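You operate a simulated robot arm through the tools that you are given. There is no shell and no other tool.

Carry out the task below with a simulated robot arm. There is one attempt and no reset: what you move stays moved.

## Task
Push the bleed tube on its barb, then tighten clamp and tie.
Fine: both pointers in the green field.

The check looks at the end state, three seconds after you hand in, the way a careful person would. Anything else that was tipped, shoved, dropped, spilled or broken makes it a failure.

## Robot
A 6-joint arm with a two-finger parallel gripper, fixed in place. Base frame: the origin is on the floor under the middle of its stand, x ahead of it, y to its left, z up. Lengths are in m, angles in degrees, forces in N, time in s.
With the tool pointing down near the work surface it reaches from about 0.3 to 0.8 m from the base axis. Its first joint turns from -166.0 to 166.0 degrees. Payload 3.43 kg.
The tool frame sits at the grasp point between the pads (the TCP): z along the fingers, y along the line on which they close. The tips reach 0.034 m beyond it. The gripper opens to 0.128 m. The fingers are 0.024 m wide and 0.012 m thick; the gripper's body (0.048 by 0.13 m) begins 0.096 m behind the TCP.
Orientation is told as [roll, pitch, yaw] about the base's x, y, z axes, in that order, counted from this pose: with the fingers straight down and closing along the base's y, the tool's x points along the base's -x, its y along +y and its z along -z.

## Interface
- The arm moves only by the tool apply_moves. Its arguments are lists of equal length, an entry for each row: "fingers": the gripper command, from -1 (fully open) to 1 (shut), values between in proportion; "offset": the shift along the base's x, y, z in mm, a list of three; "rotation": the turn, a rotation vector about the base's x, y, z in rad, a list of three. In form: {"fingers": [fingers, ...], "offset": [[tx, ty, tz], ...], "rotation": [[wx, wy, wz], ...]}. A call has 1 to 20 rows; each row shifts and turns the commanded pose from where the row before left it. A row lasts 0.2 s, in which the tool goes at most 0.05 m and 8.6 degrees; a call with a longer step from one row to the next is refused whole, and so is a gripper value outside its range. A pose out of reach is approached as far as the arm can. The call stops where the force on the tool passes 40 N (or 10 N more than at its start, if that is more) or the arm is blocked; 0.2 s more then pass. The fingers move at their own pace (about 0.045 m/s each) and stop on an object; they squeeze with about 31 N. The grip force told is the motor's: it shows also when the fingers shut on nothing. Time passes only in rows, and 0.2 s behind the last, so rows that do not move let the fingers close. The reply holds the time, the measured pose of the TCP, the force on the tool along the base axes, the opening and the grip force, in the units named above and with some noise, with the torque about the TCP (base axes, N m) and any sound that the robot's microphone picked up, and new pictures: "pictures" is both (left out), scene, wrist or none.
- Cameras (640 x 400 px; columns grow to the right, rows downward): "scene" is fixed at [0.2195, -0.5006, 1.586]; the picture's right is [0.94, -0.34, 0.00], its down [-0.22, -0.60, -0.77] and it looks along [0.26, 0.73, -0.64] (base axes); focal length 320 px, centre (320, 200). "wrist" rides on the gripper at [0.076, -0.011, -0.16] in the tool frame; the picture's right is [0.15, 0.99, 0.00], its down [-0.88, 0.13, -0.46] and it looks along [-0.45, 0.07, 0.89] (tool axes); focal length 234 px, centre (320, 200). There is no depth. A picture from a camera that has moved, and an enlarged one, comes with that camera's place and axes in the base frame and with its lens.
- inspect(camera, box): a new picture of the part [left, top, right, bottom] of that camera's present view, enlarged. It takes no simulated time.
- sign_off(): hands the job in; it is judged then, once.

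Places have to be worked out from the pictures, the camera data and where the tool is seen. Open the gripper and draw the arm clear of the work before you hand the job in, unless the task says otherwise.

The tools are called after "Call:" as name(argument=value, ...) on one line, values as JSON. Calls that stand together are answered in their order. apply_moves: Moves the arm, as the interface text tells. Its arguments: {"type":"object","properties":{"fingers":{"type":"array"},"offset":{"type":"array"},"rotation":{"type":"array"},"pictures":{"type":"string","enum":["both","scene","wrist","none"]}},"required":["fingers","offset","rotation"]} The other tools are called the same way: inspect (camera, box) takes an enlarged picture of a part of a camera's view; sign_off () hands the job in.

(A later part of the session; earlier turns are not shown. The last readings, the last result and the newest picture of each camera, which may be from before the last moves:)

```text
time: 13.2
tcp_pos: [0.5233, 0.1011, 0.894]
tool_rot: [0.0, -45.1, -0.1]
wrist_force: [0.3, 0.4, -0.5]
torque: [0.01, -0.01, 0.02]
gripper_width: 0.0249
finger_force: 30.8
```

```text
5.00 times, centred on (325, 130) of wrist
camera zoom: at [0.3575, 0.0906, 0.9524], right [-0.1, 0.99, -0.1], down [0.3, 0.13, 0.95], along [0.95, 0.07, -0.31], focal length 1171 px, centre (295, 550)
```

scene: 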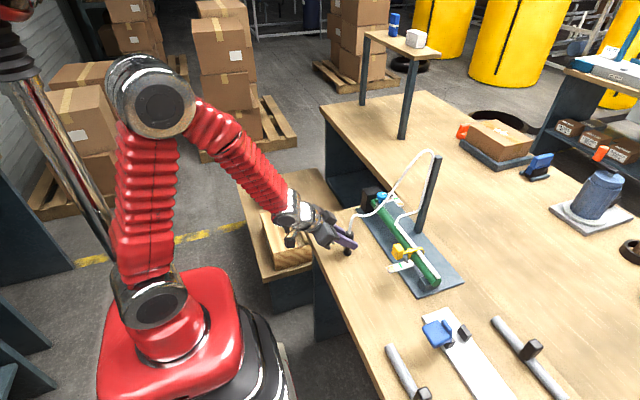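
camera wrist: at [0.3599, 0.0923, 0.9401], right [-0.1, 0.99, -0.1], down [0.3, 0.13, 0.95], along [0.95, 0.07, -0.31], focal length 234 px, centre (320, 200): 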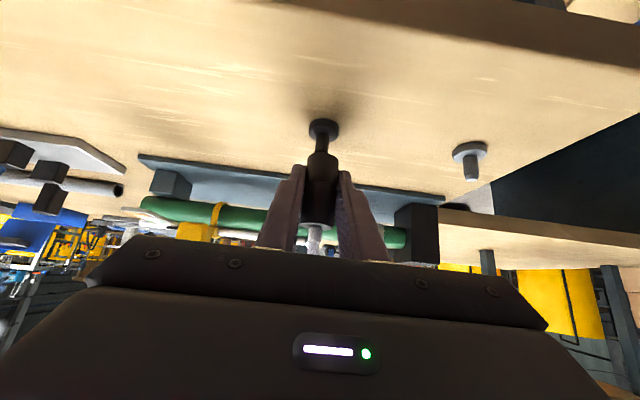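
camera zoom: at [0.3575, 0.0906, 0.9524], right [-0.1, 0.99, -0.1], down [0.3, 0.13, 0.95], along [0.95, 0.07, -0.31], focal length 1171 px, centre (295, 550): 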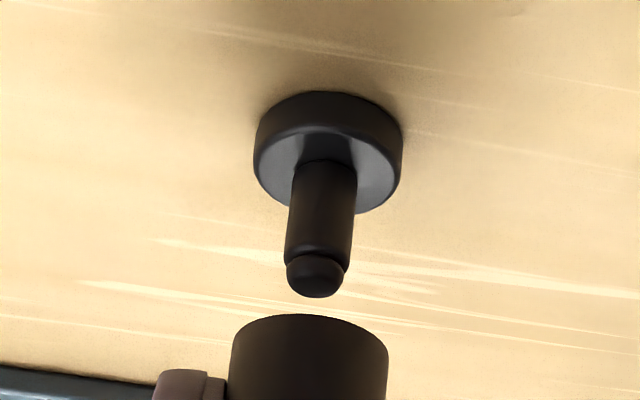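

The cuff now lines up with the barb in both views. I go down again in small steps and watch the force.

Call:
apply_moves(fingers=[1, 1, 1, 1, 1, 1], offset=[[0, 0, -4], [0, 0, -4], [0, 0, -2], [0, 0, -2], [0, 0, -2], [0, 0, -1]], rotation=[[0, 0, 0], [0, 0, 0], [0, 0, 0], [0, 0, 0], [0, 0, 0], [0, 0, 0]], pictures="none")

Call:
inspect(camera="scene", box=[344, 222, 366, 258])

Call:
inspect(camera="wrist", box=[290, 90, 360, 170])

```text
time: 14.6
tcp_pos: [0.5231, 0.0999, 0.8793]
tool_rot: [0.0, -45.0, -0.2]
wrist_force: [0.2, -0.5, 0.2]
torque: [0.03, 0.04, 0.01]
gripper_width: 0.0249
finger_force: 30.9
```

```text
11.11 times, centred on (355, 240) of scene
camera zoom: at [0.2195, -0.5006, 1.586], right [0.94, -0.34, 0.0], down [-0.22, -0.6, -0.77], along [0.26, 0.73, -0.64], focal length 3551 px, centre (-69, -244)
```

zoom: 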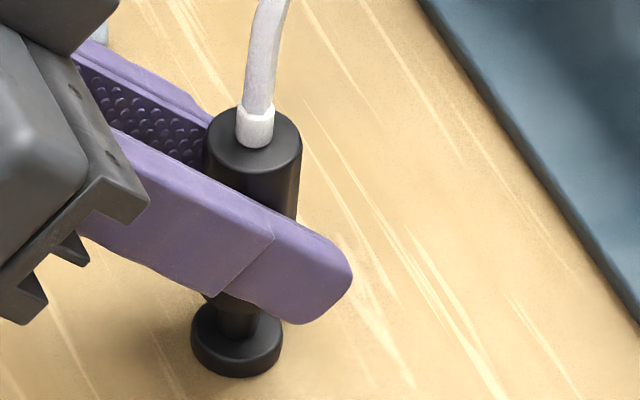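

```text
5.00 times, centred on (325, 130) of wrist
camera zoom: at [0.3575, 0.0905, 0.9373], right [-0.1, 0.99, -0.1], down [0.3, 0.13, 0.95], along [0.95, 0.07, -0.31], focal length 1171 px, centre (295, 550)
```

zoom: 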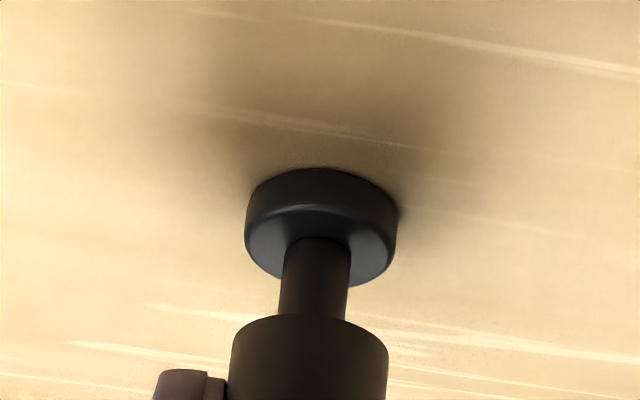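

It now slides over the tip with no load, so the misalignment is fixed. I keep pushing down toward the base disk.

Call:
apply_moves(fingers=[1, 1, 1, 1, 1], offset=[[0, 0, -2], [0, 0, -2], [0, 0, -2], [0, 0, -2], [0, 0, -2]], rotation=[[0, 0, 0], [0, 0, 0], [0, 0, 0], [0, 0, 0], [0, 0, 0]], pictures="none")

Call:
inspect(camera="scene", box=[344, 222, 366, 258])

Call:
inspect(camera="wrist", box=[290, 90, 360, 170])

```text
time: 15.8
tcp_pos: [0.524, 0.1006, 0.8687]
tool_rot: [0.0, -44.9, 0.1]
wrist_force: [-1.2, -1.8, -0.3]
torque: [-0.03, -0.04, 0.0]
gripper_width: 0.0251
finger_force: 30.3
```

```text
11.11 times, centred on (355, 240) of scene
camera zoom: at [0.2195, -0.5006, 1.586], right [0.94, -0.34, 0.0], down [-0.22, -0.6, -0.77], along [0.26, 0.73, -0.64], focal length 3551 px, centre (-69, -244)
```

zoom: 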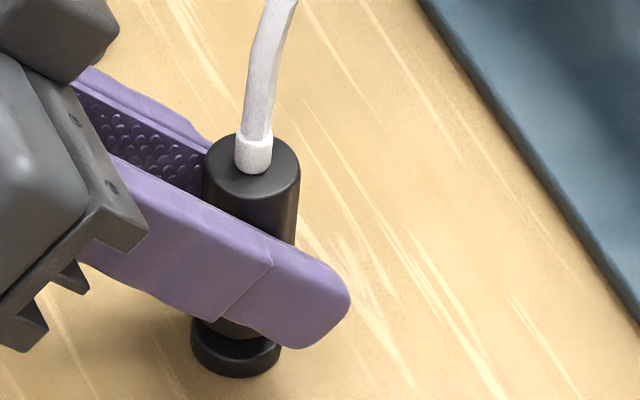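

```text
5.00 times, centred on (325, 130) of wrist
camera zoom: at [0.3578, 0.0905, 0.9272], right [-0.1, 0.99, -0.1], down [0.3, 0.13, 0.94], along [0.95, 0.07, -0.31], focal length 1171 px, centre (295, 550)
```

zoom: 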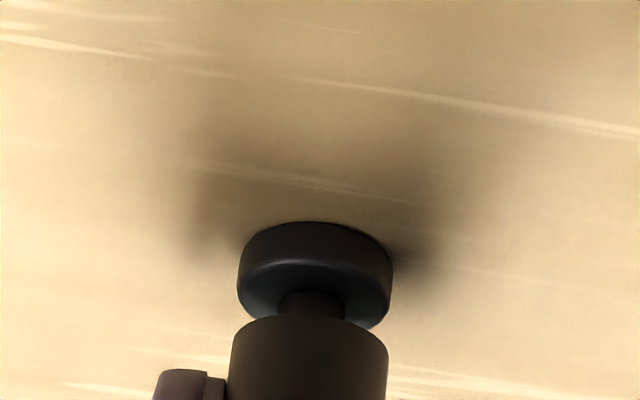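

About 8–10 mm of stem is still visible and there is no load yet. I keep pushing until it seats.

Call:
apply_moves(fingers=[1, 1, 1, 1, 1], offset=[[0, 0, -2], [0, 0, -2], [0, 0, -2], [0, 0, -1.5], [0, 0, -1]], rotation=[[0, 0, 0], [0, 0, 0], [0, 0, 0], [0, 0, 0], [0, 0, 0]], pictures="none")

Call:
inspect(camera="scene", box=[344, 222, 366, 258])

Call:
inspect(camera="wrist", box=[290, 90, 360, 170])

```text
time: 17.0
tcp_pos: [0.525, 0.101, 0.8595]
tool_rot: [0.0, -45.2, -0.1]
wrist_force: [-2.4, -7.2, 1.7]
torque: [-0.17, 0.06, -0.05]
gripper_width: 0.0248
finger_force: 31.5
```

```text
11.11 times, centred on (355, 240) of scene
camera zoom: at [0.2195, -0.5006, 1.586], right [0.94, -0.34, 0.0], down [-0.22, -0.6, -0.77], along [0.26, 0.73, -0.64], focal length 3551 px, centre (-69, -244)
```

zoom: 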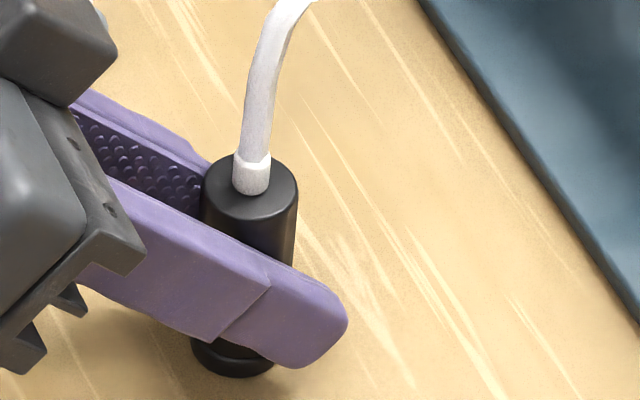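

```text
5.00 times, centred on (325, 130) of wrist
camera zoom: at [0.3577, 0.0908, 0.9188], right [-0.1, 0.99, -0.1], down [0.3, 0.13, 0.95], along [0.95, 0.07, -0.31], focal length 1171 px, centre (295, 550)
```

zoom: 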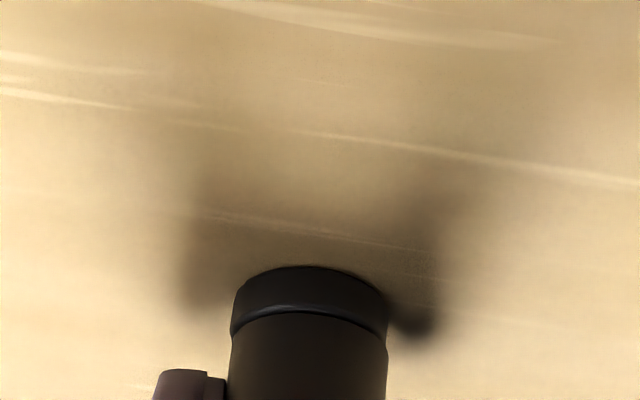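

It looks almost seated, with the cuff rim at the disk. I press a little further to confirm it bottoms out, relieving the y side load slightly.

Call:
apply_moves(fingers=[1, 1, 1, 1], offset=[[0, -0.5, -1], [0, 0, -1], [0, 0, -1], [0, 0, 0]], rotation=[[0, 0, 0], [0, 0, 0], [0, 0, 0], [0, 0, 0]], pictures="none")

Call:
inspect(camera="scene", box=[344, 222, 366, 258])

Call:
inspect(camera="wrist", box=[290, 90, 360, 170])

```text
time: 18.0
tcp_pos: [0.5249, 0.1022, 0.8576]
tool_rot: [0.0, -45.3, -0.1]
wrist_force: [-4.7, 6.7, 23.9]
torque: [0.15, -0.11, 0.05]
gripper_width: 0.0247
finger_force: 30.4
```

```text
11.11 times, centred on (355, 240) of scene
camera zoom: at [0.2195, -0.5006, 1.586], right [0.94, -0.34, 0.0], down [-0.22, -0.6, -0.77], along [0.26, 0.73, -0.64], focal length 3551 px, centre (-69, -244)
```

zoom: 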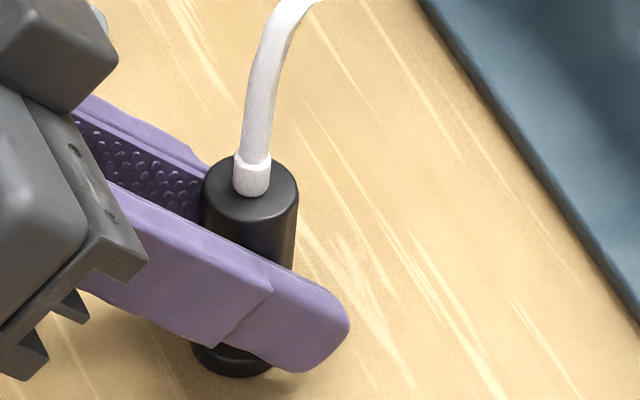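

```text
5.00 times, centred on (325, 130) of wrist
camera zoom: at [0.3581, 0.0902, 0.9163], right [-0.1, 0.99, -0.1], down [0.3, 0.13, 0.95], along [0.95, 0.07, -0.31], focal length 1171 px, centre (295, 550)
```

zoom: 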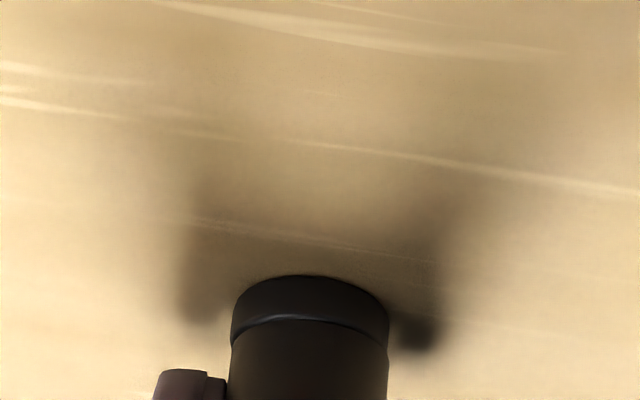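

The vertical force rose to 24 N with no further travel, so the cuff is bottomed on the barb's base. I release it and back out along the finger axis.

Call:
apply_moves(fingers=[0.3, 0, 0, 0, 0, 0, 0, 0], offset=[[0, 0, 0], [0, 0, 0], [0, 0, 1], [-10, 0, 10], [-20, 0, 20], [-25, 0, 25], [-25, 0, 25], [-25, 0, 25]], rotation=[[0, 0, 0], [0, 0, 0], [0, 0, 0], [0, 0, 0], [0, 0, 0], [0, 0, 0], [0, 0, 0], [0, 0, 0]])

Call:
inspect(camera="scene", box=[330, 190, 400, 260])

Call:
inspect(camera="wrist", box=[250, 80, 390, 240])

```text
time: 19.8
tcp_pos: [0.4472, 0.1132, 0.9763]
tool_rot: [-0.1, -44.9, 0.0]
wrist_force: [-0.4, 0.0, 0.2]
torque: [-0.01, -0.03, -0.02]
gripper_width: 0.0639
finger_force: 0.0
out of reach, approached as far as the arm can: row 6, 7, 8
camera wrist: at [0.2814, 0.1035, 1.0355], right [-0.1, 0.99, -0.1], down [0.3, 0.13, 0.94], along [0.95, 0.07, -0.31], focal length 234 px, centre (320, 200)
```

scene: 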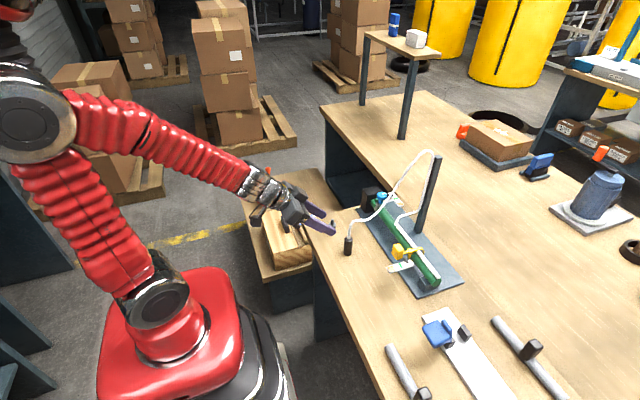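
wrist: 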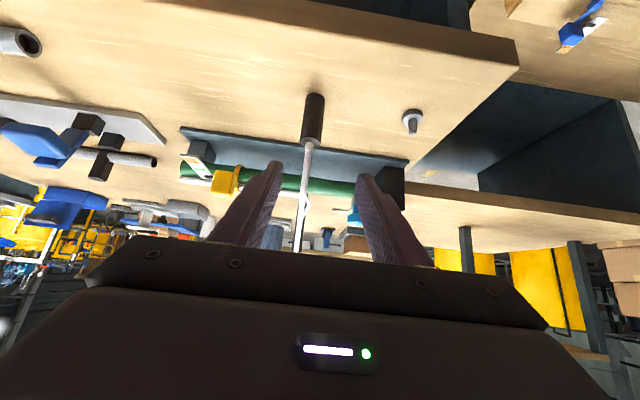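

```text
5.71 times, centred on (365, 225) of scene
camera zoom: at [0.2195, -0.5006, 1.586], right [0.94, -0.34, 0.0], down [-0.22, -0.6, -0.77], along [0.26, 0.73, -0.64], focal length 1826 px, centre (63, 57)
```

zoom: 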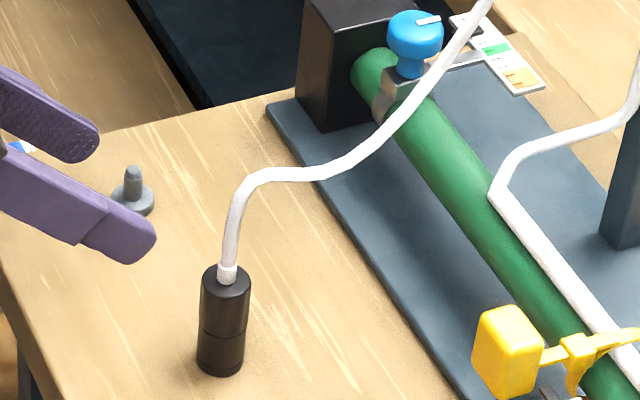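

```text
2.50 times, centred on (320, 160) of wrist
camera zoom: at [0.2814, 0.1035, 1.0355], right [-0.1, 0.99, -0.1], down [0.3, 0.13, 0.94], along [0.95, 0.07, -0.31], focal length 585 px, centre (320, 300)
```

zoom: 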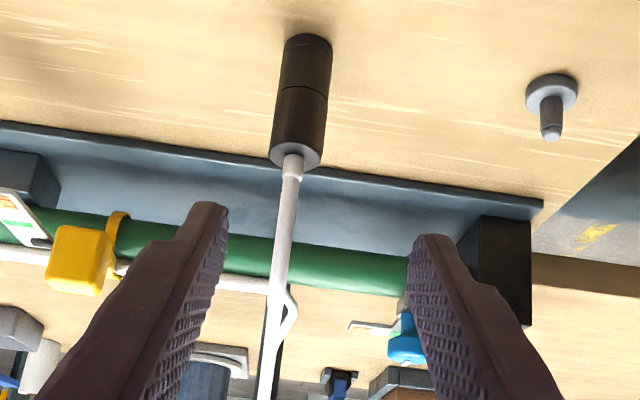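

The cuff is fully seated on the black barb and standing upright. Next is the blue clamp knob near (0.68, 0.20, 0.93). I bring the tool back to vertical while moving to +y, away from the tube, so I can view the knob from above.

Call:
apply_moves(fingers=[0, 0, 0, 0, 0, 0, 0], offset=[[0, 13, 10], [0, 13, 10], [0, 13, 10], [0, 13, 10], [0, 13, 10], [0, 13, 10], [0, 10, 10]], rotation=[[0, 0.131, 0], [0, 0.131, 0], [0, 0.131, 0], [0, 0.131, 0], [0, 0.131, 0], [0, 0.131, 0], [0, 0, 0]])

```text
time: 21.4
tcp_pos: [0.4485, 0.2022, 1.0434]
tool_rot: [0.0, 0.1, 0.0]
wrist_force: [0.3, -0.5, -0.2]
torque: [0.0, 0.02, 0.0]
gripper_width: 0.0643
finger_force: 0.0
camera wrist: at [0.3736, 0.1912, 1.2043], right [-0.15, 0.99, 0.0], down [0.88, 0.13, 0.45], along [0.45, 0.07, -0.89], focal length 234 px, centre (320, 200)
```

scene: 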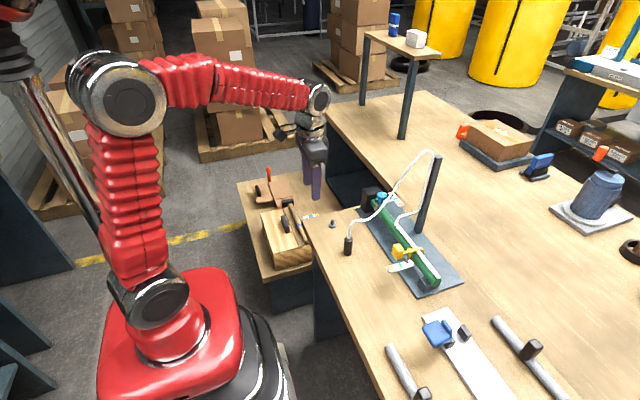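
wrist: 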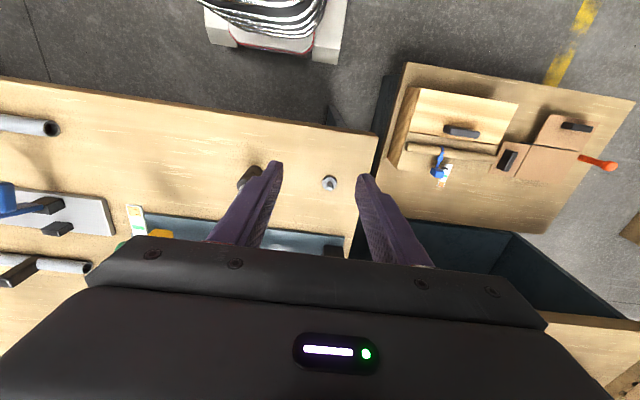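

The tool is vertical and the commanded pose tracks properly. I move forward so the knob comes to the centre of the wrist view.

Call:
apply_moves(fingers=[0, 0, 0, 0, 0, 0], offset=[[20, 0, 2], [30, 0, 2], [30, 0, 2], [30, 0, 2], [25, 0, 2], [10, 0, 0]], rotation=[[0, 0, 0], [0, 0, 0], [0, 0, 0], [0, 0, 0], [0, 0, 0], [0, 0, 0]])

Call:
inspect(camera="wrist", box=[240, 140, 420, 250])

Call:
inspect(camera="scene", box=[360, 175, 420, 225])

```text
time: 22.8
tcp_pos: [0.5942, 0.1997, 1.0544]
tool_rot: [0.0, 0.0, 0.0]
wrist_force: [0.9, -0.4, -0.7]
torque: [0.03, 0.02, 0.0]
gripper_width: 0.0639
finger_force: 0.0
camera wrist: at [0.5187, 0.1896, 1.214], right [-0.15, 0.99, 0.0], down [0.88, 0.13, 0.46], along [0.45, 0.07, -0.89], focal length 234 px, centre (320, 200)
```

scene: 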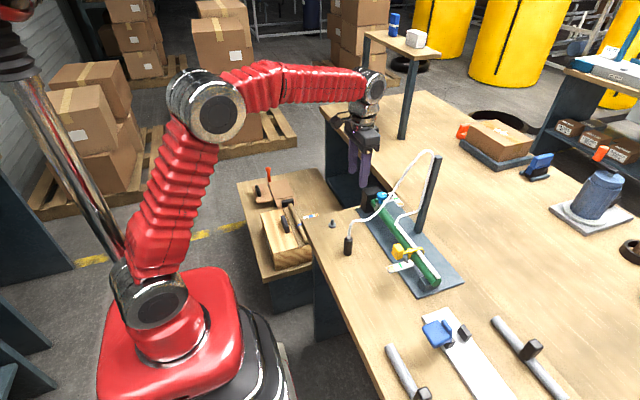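
wrist: 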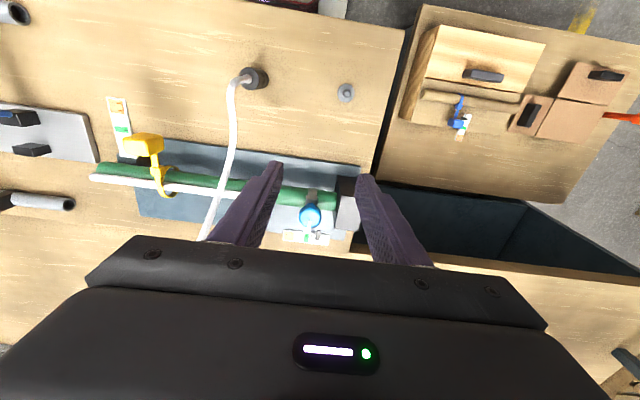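

```text
3.56 times, centred on (330, 195) of wrist
camera zoom: at [0.5187, 0.1896, 1.214], right [-0.15, 0.99, 0.0], down [0.88, 0.13, 0.46], along [0.45, 0.07, -0.89], focal length 833 px, centre (284, 218)
```

zoom: 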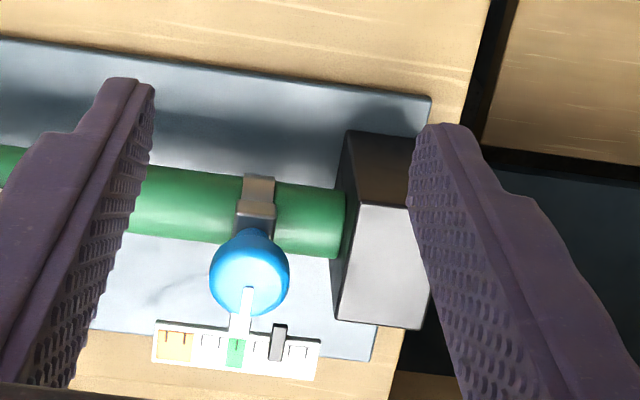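

```text
8.00 times, centred on (390, 200) of scene
camera zoom: at [0.2195, -0.5006, 1.586], right [0.94, -0.34, 0.0], down [-0.22, -0.6, -0.77], along [0.26, 0.73, -0.64], focal length 2557 px, centre (-240, 200)
```

zoom: 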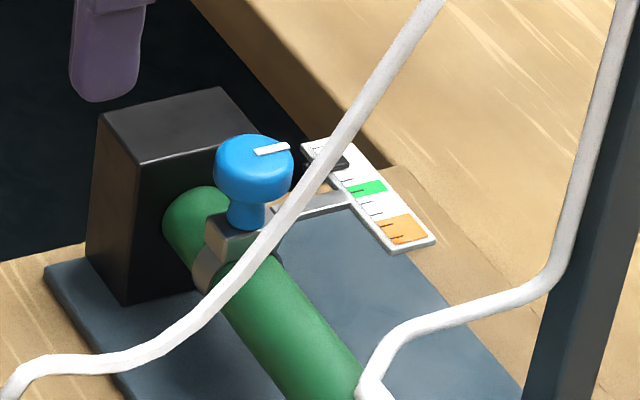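

From both views the knob's axis is at about (0.688, 0.202), with the head near z 0.914–0.937. The black post top is at about z 0.909, at y ≥ 0.238. I move above the knob and check the centring visually.

Call:
apply_moves(fingers=[0, 0, 0, 0, 0, 0], offset=[[20, 0.5, -6], [25, 0.5, -12], [25, 0.5, -12], [18, 0.5, -12], [6, 0, -10], [0, 0, 0]], rotation=[[0, 0, 0], [0, 0, 0], [0, 0, 0], [0, 0, 0], [0, 0, 0], [0, 0, 0]])

Call:
inspect(camera="wrist", box=[240, 110, 400, 230])

Call:
inspect(camera="scene", box=[350, 150, 430, 225])

```text
time: 24.2
tcp_pos: [0.6878, 0.2038, 1.0025]
tool_rot: [0.0, 0.0, 0.0]
wrist_force: [0.7, -0.1, -0.3]
torque: [0.01, 0.01, -0.03]
gripper_width: 0.0638
finger_force: 0.1
camera wrist: at [0.6125, 0.1928, 1.1621], right [-0.15, 0.99, 0.0], down [0.88, 0.13, 0.46], along [0.45, 0.07, -0.89], focal length 234 px, centre (320, 200)
```

scene: 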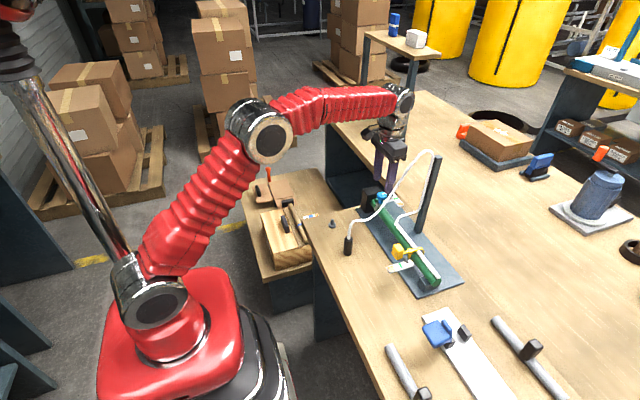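
wrist: 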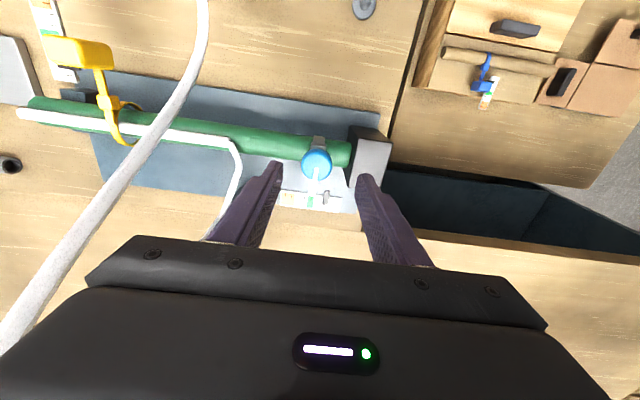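

```text
3.33 times, centred on (320, 170) of wrist
camera zoom: at [0.6125, 0.1928, 1.1621], right [-0.15, 0.99, 0.0], down [0.88, 0.13, 0.46], along [0.45, 0.07, -0.89], focal length 781 px, centre (320, 300)
```

zoom: 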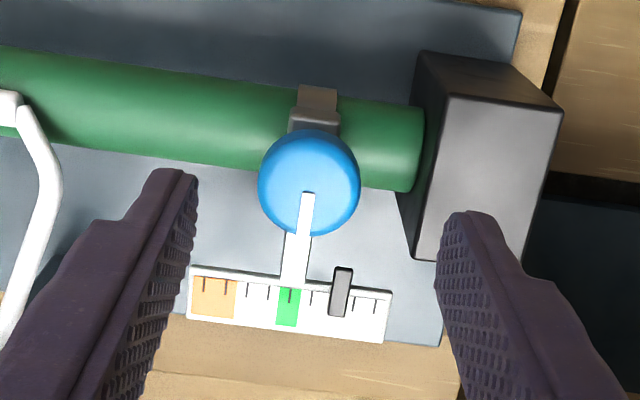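

```text
5.33 times, centred on (390, 188) of scene
camera zoom: at [0.2195, -0.5006, 1.586], right [0.94, -0.34, 0.0], down [-0.22, -0.6, -0.77], along [0.26, 0.73, -0.64], focal length 1705 px, centre (-53, 267)
```

zoom: 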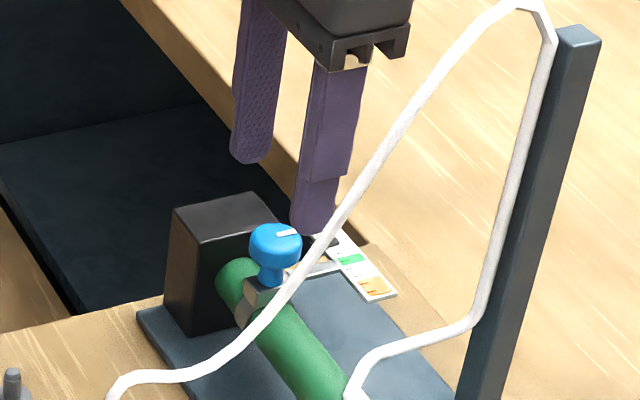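

The scale is clearly visible. The clamp pointer is at about division 1.6 and the green centre is at about division 4, toward -y. The knob centre is 2.8 mm to -y of my tool axis. I correct for that, narrow the opening, and pre-turn the tool about +50° so I have room to turn clockwise.

Call:
apply_moves(fingers=[0.28, 0.28, 0.28, 0.28, 0.28, 0.28, 0.28], offset=[[0.6, -2.8, 0], [0, 0, 0], [0, 0, 0], [0, 0, -5], [0, 0, -5], [0, 0, -5], [0, 0, 0]], rotation=[[0, 0, 0.145], [0, 0, 0.145], [0, 0, 0.145], [0, 0, 0.145], [0, 0, 0.145], [0, 0, 0.145], [0, 0, 0]])

Call:
inspect(camera="wrist", box=[240, 110, 400, 230])

Call:
inspect(camera="scene", box=[350, 150, 430, 225])

```text
time: 25.8
tcp_pos: [0.6892, 0.1994, 0.9875]
tool_rot: [0.1, 0.0, 49.9]
wrist_force: [-0.1, -0.5, 0.0]
torque: [0.04, 0.02, 0.02]
gripper_width: 0.046
finger_force: 0.0
camera wrist: at [0.6482, 0.135, 1.1474], right [-0.85, 0.52, 0.0], down [0.47, 0.76, 0.46], along [0.24, 0.39, -0.89], focal length 234 px, centre (320, 200)
```

scene: 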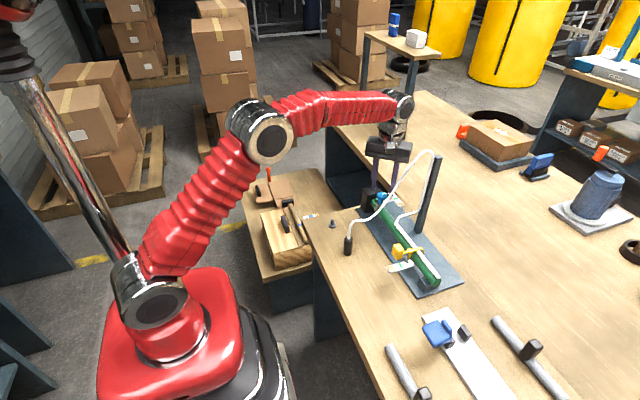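
wrist: 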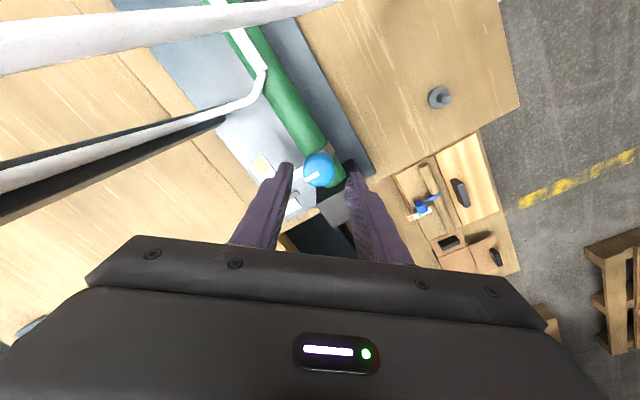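

```text
3.33 times, centred on (320, 170) of wrist
camera zoom: at [0.6482, 0.135, 1.1474], right [-0.85, 0.52, 0.0], down [0.47, 0.76, 0.46], along [0.24, 0.39, -0.89], focal length 781 px, centre (320, 300)
```

zoom: 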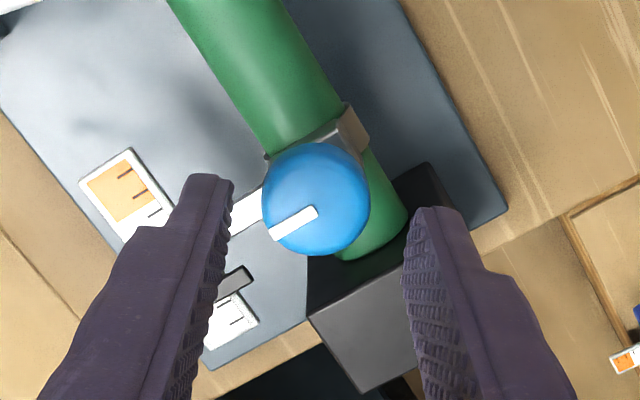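

```text
5.33 times, centred on (390, 188) of scene
camera zoom: at [0.2195, -0.5006, 1.586], right [0.94, -0.34, 0.0], down [-0.22, -0.6, -0.77], along [0.26, 0.73, -0.64], focal length 1705 px, centre (-53, 267)
```

zoom: 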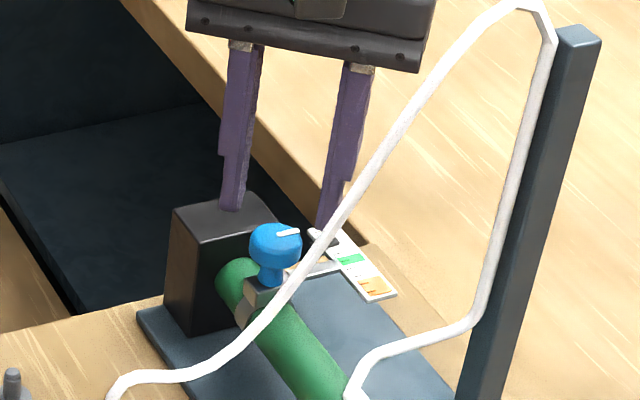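

The knob is centred between the fingers to within about 0.5 mm. I descend so the tips are just below the knob head, then close on it.

Call:
apply_moves(fingers=[0.28, 0.28, 0.28, 0.28, 0.28], offset=[[0.4, 0, -10], [0, 0, -10], [0, 0, -10], [0, 0, -8], [0, 0, 0]], rotation=[[0, 0, 0], [0, 0, 0], [0, 0, 0], [0, 0, 0], [0, 0, 0]])

Call:
inspect(camera="wrist", box=[240, 110, 400, 230])

Call:
inspect(camera="scene", box=[360, 165, 420, 220])

```text
time: 27.0
tcp_pos: [0.6884, 0.1989, 0.9494]
tool_rot: [0.0, -0.1, 49.7]
wrist_force: [-0.2, -0.4, -0.4]
torque: [0.05, 0.02, 0.02]
gripper_width: 0.0462
finger_force: 0.1
camera wrist: at [0.6487, 0.1349, 1.1089], right [-0.85, 0.53, 0.0], down [0.47, 0.76, 0.46], along [0.24, 0.39, -0.89], focal length 234 px, centre (320, 200)
```

scene: 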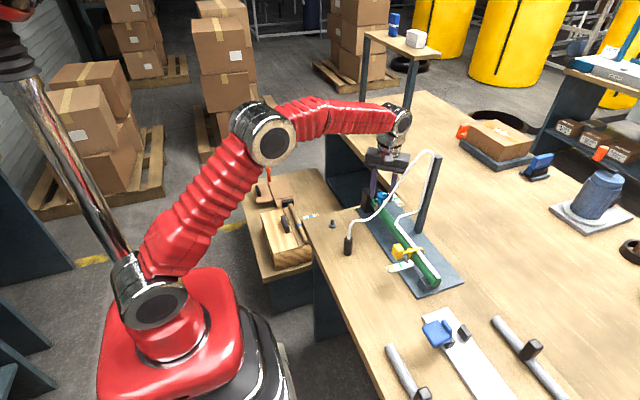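
wrist: 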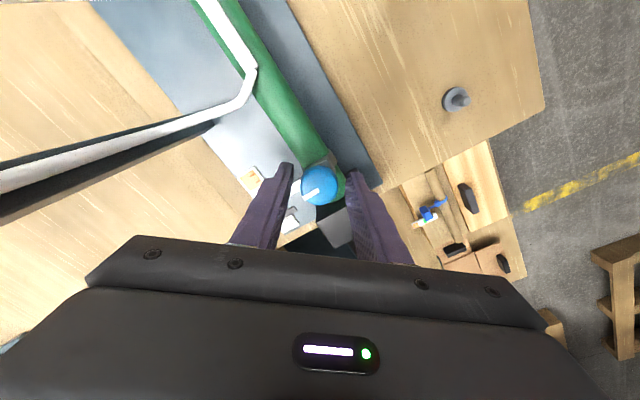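

```text
3.33 times, centred on (320, 170) of wrist
camera zoom: at [0.6487, 0.1349, 1.1089], right [-0.85, 0.53, 0.0], down [0.47, 0.76, 0.46], along [0.24, 0.39, -0.89], focal length 781 px, centre (320, 300)
```

zoom: 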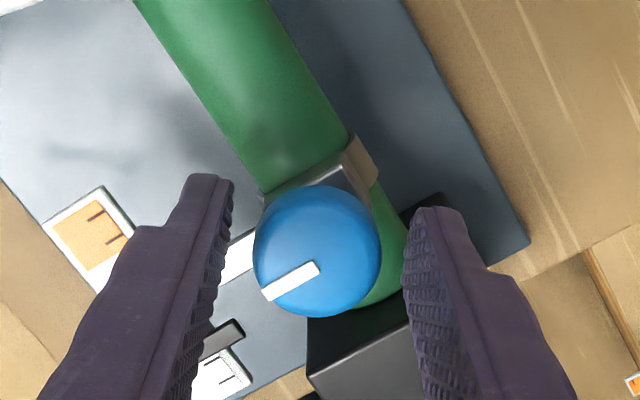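

```text
7.27 times, centred on (390, 192) of scene
camera zoom: at [0.2195, -0.5006, 1.586], right [0.94, -0.34, 0.0], down [-0.22, -0.6, -0.77], along [0.26, 0.73, -0.64], focal length 2324 px, centre (-189, 254)
```

zoom: 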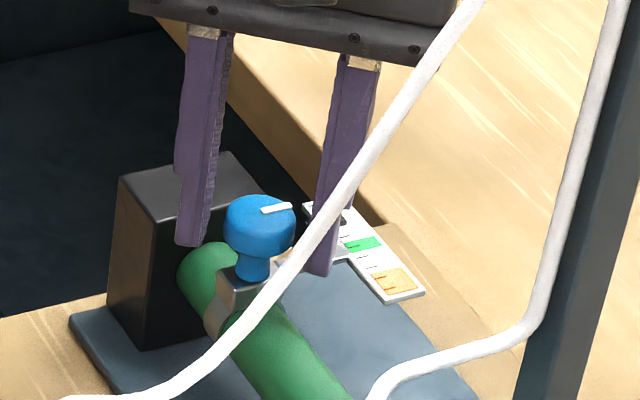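

Both fingers straddle the knob cleanly. I close on it.

Call:
apply_moves(fingers=[1, 1, 1, 1], offset=[[0, 0, 0], [0, 0, 0], [0, 0, 0], [0, 0, 0]], rotation=[[0, 0, 0], [0, 0, 0], [0, 0, 0], [0, 0, 0]], pictures="none")

Call:
inspect(camera="wrist", box=[200, 110, 420, 250])

Call:
inspect(camera="scene", box=[360, 165, 420, 220])

```text
time: 28.0
tcp_pos: [0.6893, 0.1993, 0.9499]
tool_rot: [0.0, 0.0, 49.8]
wrist_force: [4.2, -3.9, -2.6]
torque: [-0.02, -0.21, 0.0]
gripper_width: 0.0314
finger_force: 45.1
```

```text
2.86 times, centred on (310, 180) of wrist
camera zoom: at [0.649, 0.1347, 1.109], right [-0.85, 0.53, 0.0], down [0.47, 0.76, 0.46], along [0.24, 0.39, -0.89], focal length 669 px, centre (349, 257)
```

zoom: 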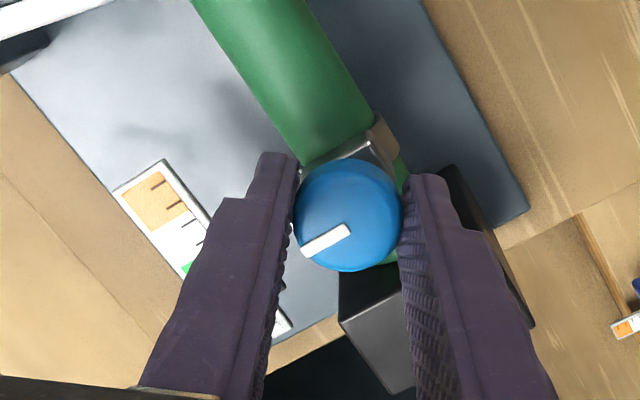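

```text
7.27 times, centred on (390, 192) of scene
camera zoom: at [0.2195, -0.5006, 1.586], right [0.94, -0.34, 0.0], down [-0.22, -0.6, -0.77], along [0.26, 0.73, -0.64], focal length 2324 px, centre (-189, 254)
```

zoom: 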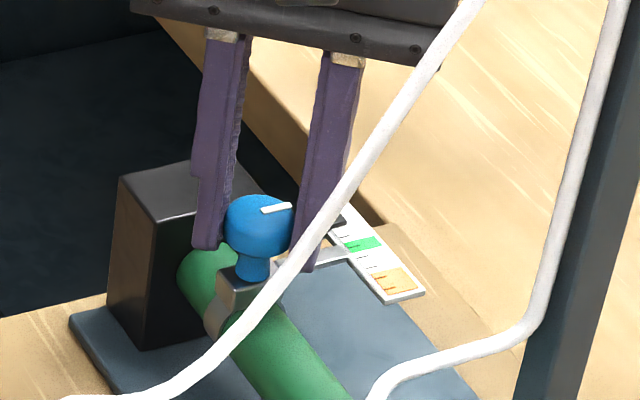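

The knob is gripped at 31.4 mm. I turn it clockwise about 34° as a trial and look at how the pointer moves.

Call:
apply_moves(fingers=[1, 1, 1, 1, 1, 1], offset=[[0.3, -0.3, 0], [0, 0, 0], [0, 0, 0], [0, 0, 0], [0, 0, 0], [0, 0, 0]], rotation=[[0, 0, 0], [0, 0, -0.12], [0, 0, -0.12], [0, 0, -0.12], [0, 0, -0.12], [0, 0, -0.12]], pictures="none")

Call:
inspect(camera="wrist", box=[200, 110, 420, 250])

Call:
inspect(camera="scene", box=[360, 165, 420, 220])

```text
time: 29.4
tcp_pos: [0.6882, 0.1996, 0.9494]
tool_rot: [0.0, 0.3, 15.4]
wrist_force: [-10.0, 0.7, -8.4]
torque: [-0.19, 1.16, -0.03]
gripper_width: 0.0315
finger_force: 45.0
```

```text
2.86 times, centred on (310, 180) of wrist
camera zoom: at [0.6193, 0.1697, 1.1092], right [-0.4, 0.92, 0.0], down [0.82, 0.36, 0.45], along [0.41, 0.18, -0.89], focal length 669 px, centre (349, 257)
```

zoom: 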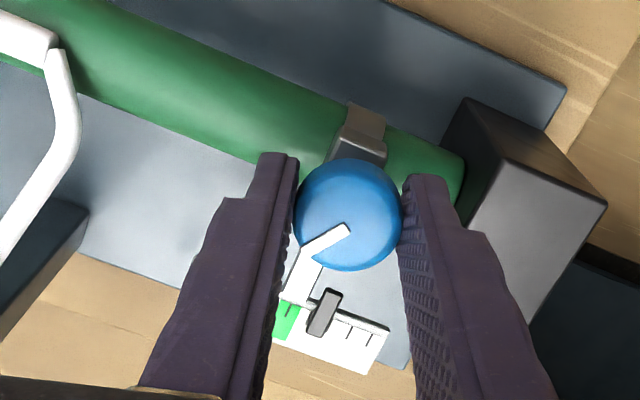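

```text
7.27 times, centred on (390, 192) of scene
camera zoom: at [0.2195, -0.5006, 1.586], right [0.94, -0.34, 0.0], down [-0.22, -0.6, -0.77], along [0.26, 0.73, -0.64], focal length 2324 px, centre (-189, 254)
```

zoom: 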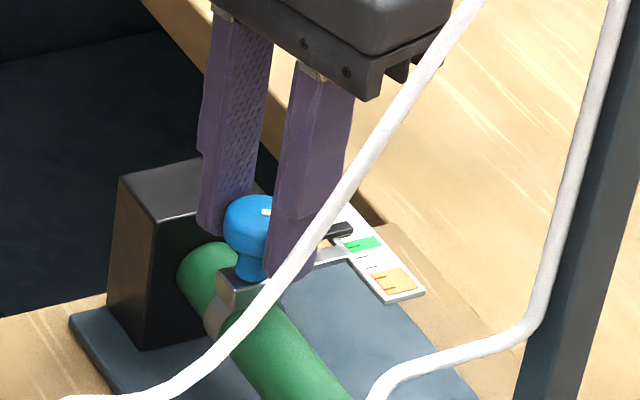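

The knob turns with the gripper, and 34° moved the pointer from about 1.6 to 2.7 divisions, toward green. I relieve the side and vertical loads a little and turn another 20°.

Call:
apply_moves(fingers=[1, 1, 1, 1, 1], offset=[[-0.7, 0, -0.6], [0, 0, 0], [0, 0, 0], [0, 0, 0], [0, 0, 0]], rotation=[[0, 0, 0], [0, 0, -0.12], [0, 0, -0.12], [0, 0, -0.12], [0, 0, 0]], pictures="none")

Call:
inspect(camera="wrist", box=[200, 110, 420, 250])

Call:
inspect(camera="scene", box=[380, 180, 420, 215])

```text
time: 30.6
tcp_pos: [0.6881, 0.1995, 0.9504]
tool_rot: [0.0, 0.0, -5.3]
wrist_force: [-6.0, 3.7, -4.1]
torque: [0.12, 0.5, 0.0]
gripper_width: 0.0316
finger_force: 44.5
```

```text
2.86 times, centred on (310, 180) of wrist
camera zoom: at [0.6123, 0.1969, 1.109], right [-0.05, 1.0, 0.0], down [0.89, 0.05, 0.46], along [0.46, 0.03, -0.89], focal length 669 px, centre (349, 257)
```

zoom: 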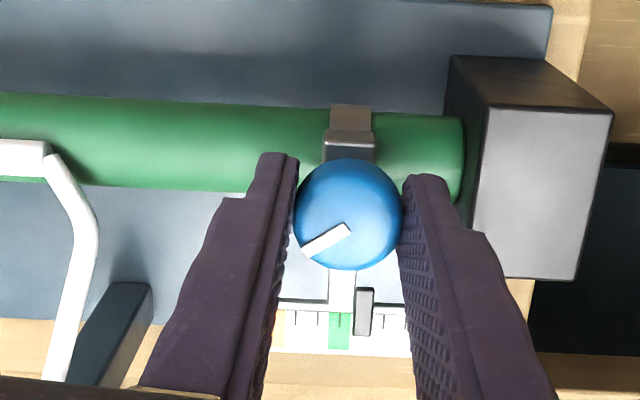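

```text
11.43 times, centred on (400, 198) of scene
camera zoom: at [0.2195, -0.5006, 1.586], right [0.94, -0.34, 0.0], down [-0.22, -0.6, -0.77], along [0.26, 0.73, -0.64], focal length 3653 px, centre (-594, 229)
```

zoom: 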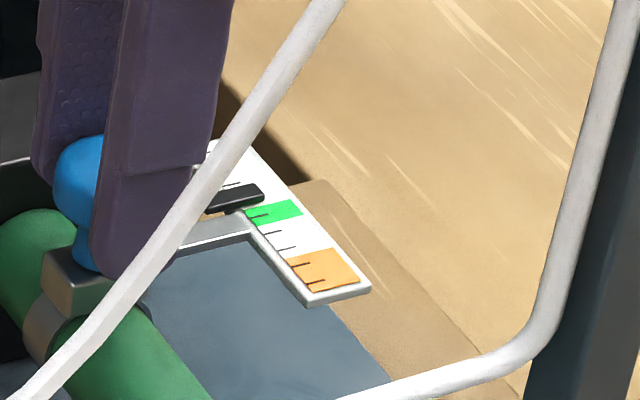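

There is no slip, since the knob mark stays fixed relative to the fingers. The pointer is now at about 2.85, so the rate is roughly 43° per division and about 50° is left. I turn another 34° and check.

Call:
apply_moves(fingers=[1, 1, 1, 1, 1, 1, 1], offset=[[-0.4, 0.3, -0.3], [0, 0, 0], [0, 0, 0], [0, 0, 0], [0, 0, 0], [0, 0, 0], [0, 0, 0]], rotation=[[0, 0, 0], [0, 0, -0.12], [0, 0, -0.12], [0, 0, -0.12], [0, 0, -0.12], [0, 0, -0.12], [0, 0, 0]], pictures="none")

Call:
inspect(camera="wrist", box=[200, 110, 420, 250])

Call:
inspect(camera="scene", box=[380, 180, 420, 215])

```text
time: 32.2
tcp_pos: [0.6884, 0.2013, 0.949]
tool_rot: [0.1, 0.0, -39.6]
wrist_force: [3.1, 16.5, 8.0]
torque: [-0.25, -0.84, 0.03]
gripper_width: 0.0315
finger_force: 45.1
```

```text
2.86 times, centred on (310, 180) of wrist
camera zoom: at [0.6233, 0.2414, 1.1089], right [0.52, 0.86, 0.0], down [0.76, -0.46, 0.46], along [0.39, -0.24, -0.89], focal length 669 px, centre (349, 257)
```

zoom: 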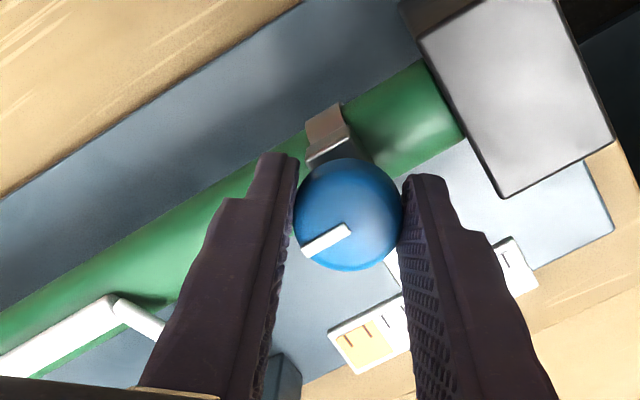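

```text
11.43 times, centred on (400, 198) of scene
camera zoom: at [0.2195, -0.5006, 1.586], right [0.94, -0.34, 0.0], down [-0.22, -0.6, -0.77], along [0.26, 0.73, -0.64], focal length 3653 px, centre (-594, 229)
```

zoom: 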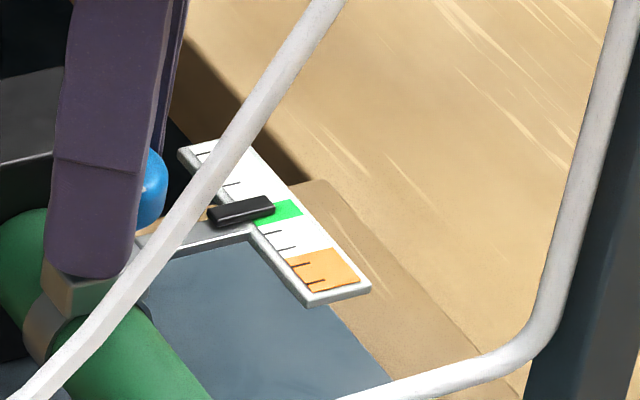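

The scene view shows the pointer moved another 0.8 division to about 3.64, just inside green, which matches the 43°/division rate. I relieve the side load and turn about 15° more to centre it.

Call:
apply_moves(fingers=[1, 1, 1, 1, 1], offset=[[0.2, 0.9, 0.5], [0, 0, 0], [0, 0, 0], [0, 0, 0], [0, 0, 0]], rotation=[[0, 0, 0], [0, 0, -0.09], [0, 0, -0.09], [0, 0, -0.09], [0, 0, 0]], pictures="none")

Call:
inspect(camera="wrist", box=[200, 110, 420, 250])

Call:
inspect(camera="scene", box=[380, 180, 420, 215])

```text
time: 33.4
tcp_pos: [0.6891, 0.2004, 0.948]
tool_rot: [0.1, -0.1, -55.1]
wrist_force: [5.9, 15.6, 1.7]
torque: [0.45, -0.1, 0.0]
gripper_width: 0.0316
finger_force: 45.0
```

```text
2.86 times, centred on (310, 180) of wrist
camera zoom: at [0.6371, 0.2579, 1.109], right [0.73, 0.69, 0.0], down [0.61, -0.65, 0.46], along [0.31, -0.33, -0.89], focal length 669 px, centre (349, 257)
```

zoom: 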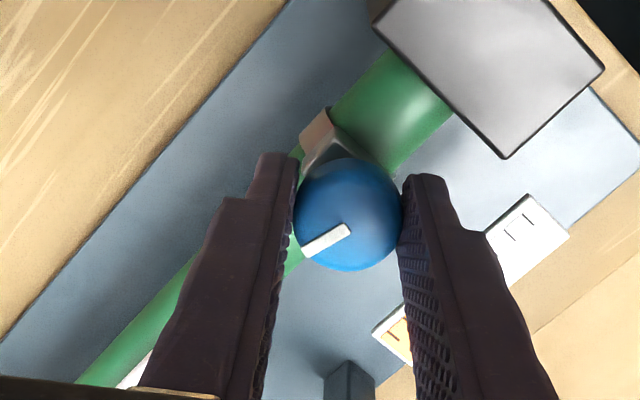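

```text
11.43 times, centred on (400, 198) of scene
camera zoom: at [0.2195, -0.5006, 1.586], right [0.94, -0.34, 0.0], down [-0.22, -0.6, -0.77], along [0.26, 0.73, -0.64], focal length 3653 px, centre (-594, 229)
```

zoom: 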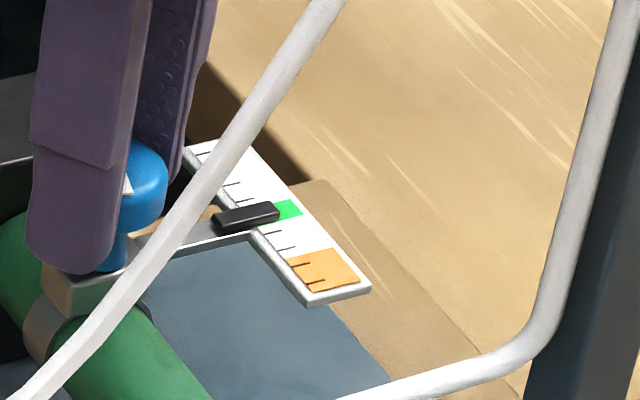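

The pointer bar now sits over the middle of the green field, at about division 4. I relieve the residual side load and open the fingers, then lift straight up and check the reading.

Call:
apply_moves(fingers=[1, 0.5, 0.28, 0.28, 0.28, 0.28, 0.28, 0.28], offset=[[0.5, 1.0, 0], [0, 0, 0], [0, 0, 0], [0, 0, 10], [0, 0, 15], [0, 0, 20], [0, 0, 20], [0, 0, 20]], rotation=[[0, 0, 0], [0, 0, 0], [0, 0, 0], [0, 0, 0], [0, 0, 0], [0, 0, 0], [0, 0, 0], [0, 0, 0]])

Call:
inspect(camera="scene", box=[380, 180, 420, 215])

Call:
inspect(camera="wrist", box=[240, 110, 400, 230])

```text
time: 35.2
tcp_pos: [0.6887, 0.202, 1.0346]
tool_rot: [0.0, 0.0, -55.1]
wrist_force: [0.6, 0.2, -0.5]
torque: [0.0, 0.03, 0.0]
gripper_width: 0.0462
finger_force: 0.0
camera wrist: at [0.6375, 0.2589, 1.1943], right [0.73, 0.69, 0.0], down [0.61, -0.65, 0.46], along [0.31, -0.33, -0.89], focal length 234 px, centre (320, 200)
```

scene: 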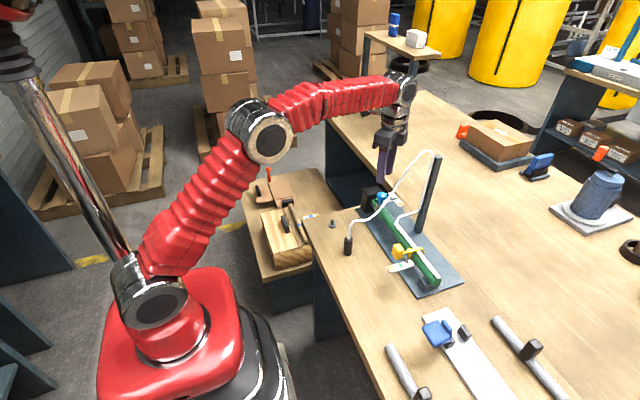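
wrist: 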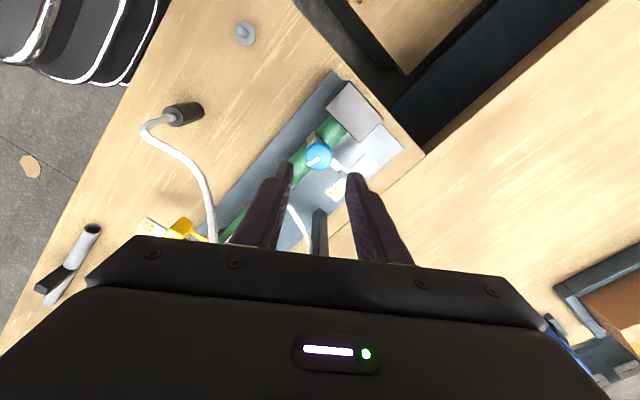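

```text
11.43 times, centred on (400, 198) of scene
camera zoom: at [0.2195, -0.5006, 1.586], right [0.94, -0.34, 0.0], down [-0.22, -0.6, -0.77], along [0.26, 0.73, -0.64], focal length 3653 px, centre (-594, 229)
```

zoom: 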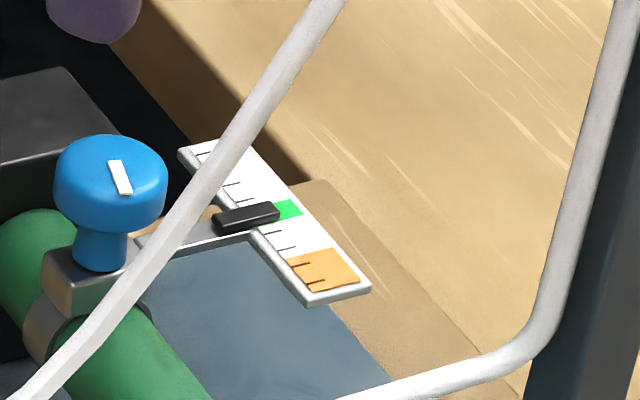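

```text
3.33 times, centred on (320, 170) of wrist
camera zoom: at [0.6375, 0.2589, 1.1943], right [0.73, 0.69, 0.0], down [0.61, -0.65, 0.46], along [0.31, -0.33, -0.89], focal length 781 px, centre (320, 300)
```

zoom: 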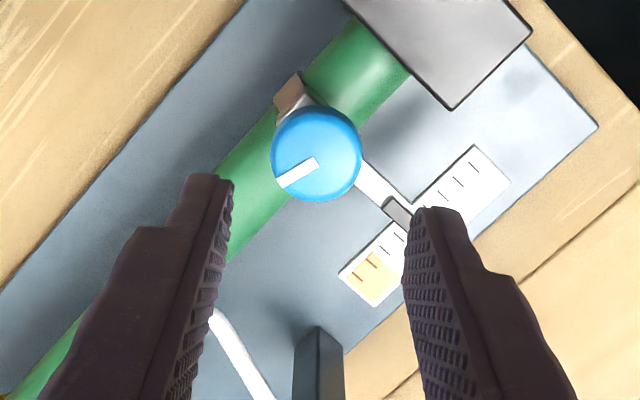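

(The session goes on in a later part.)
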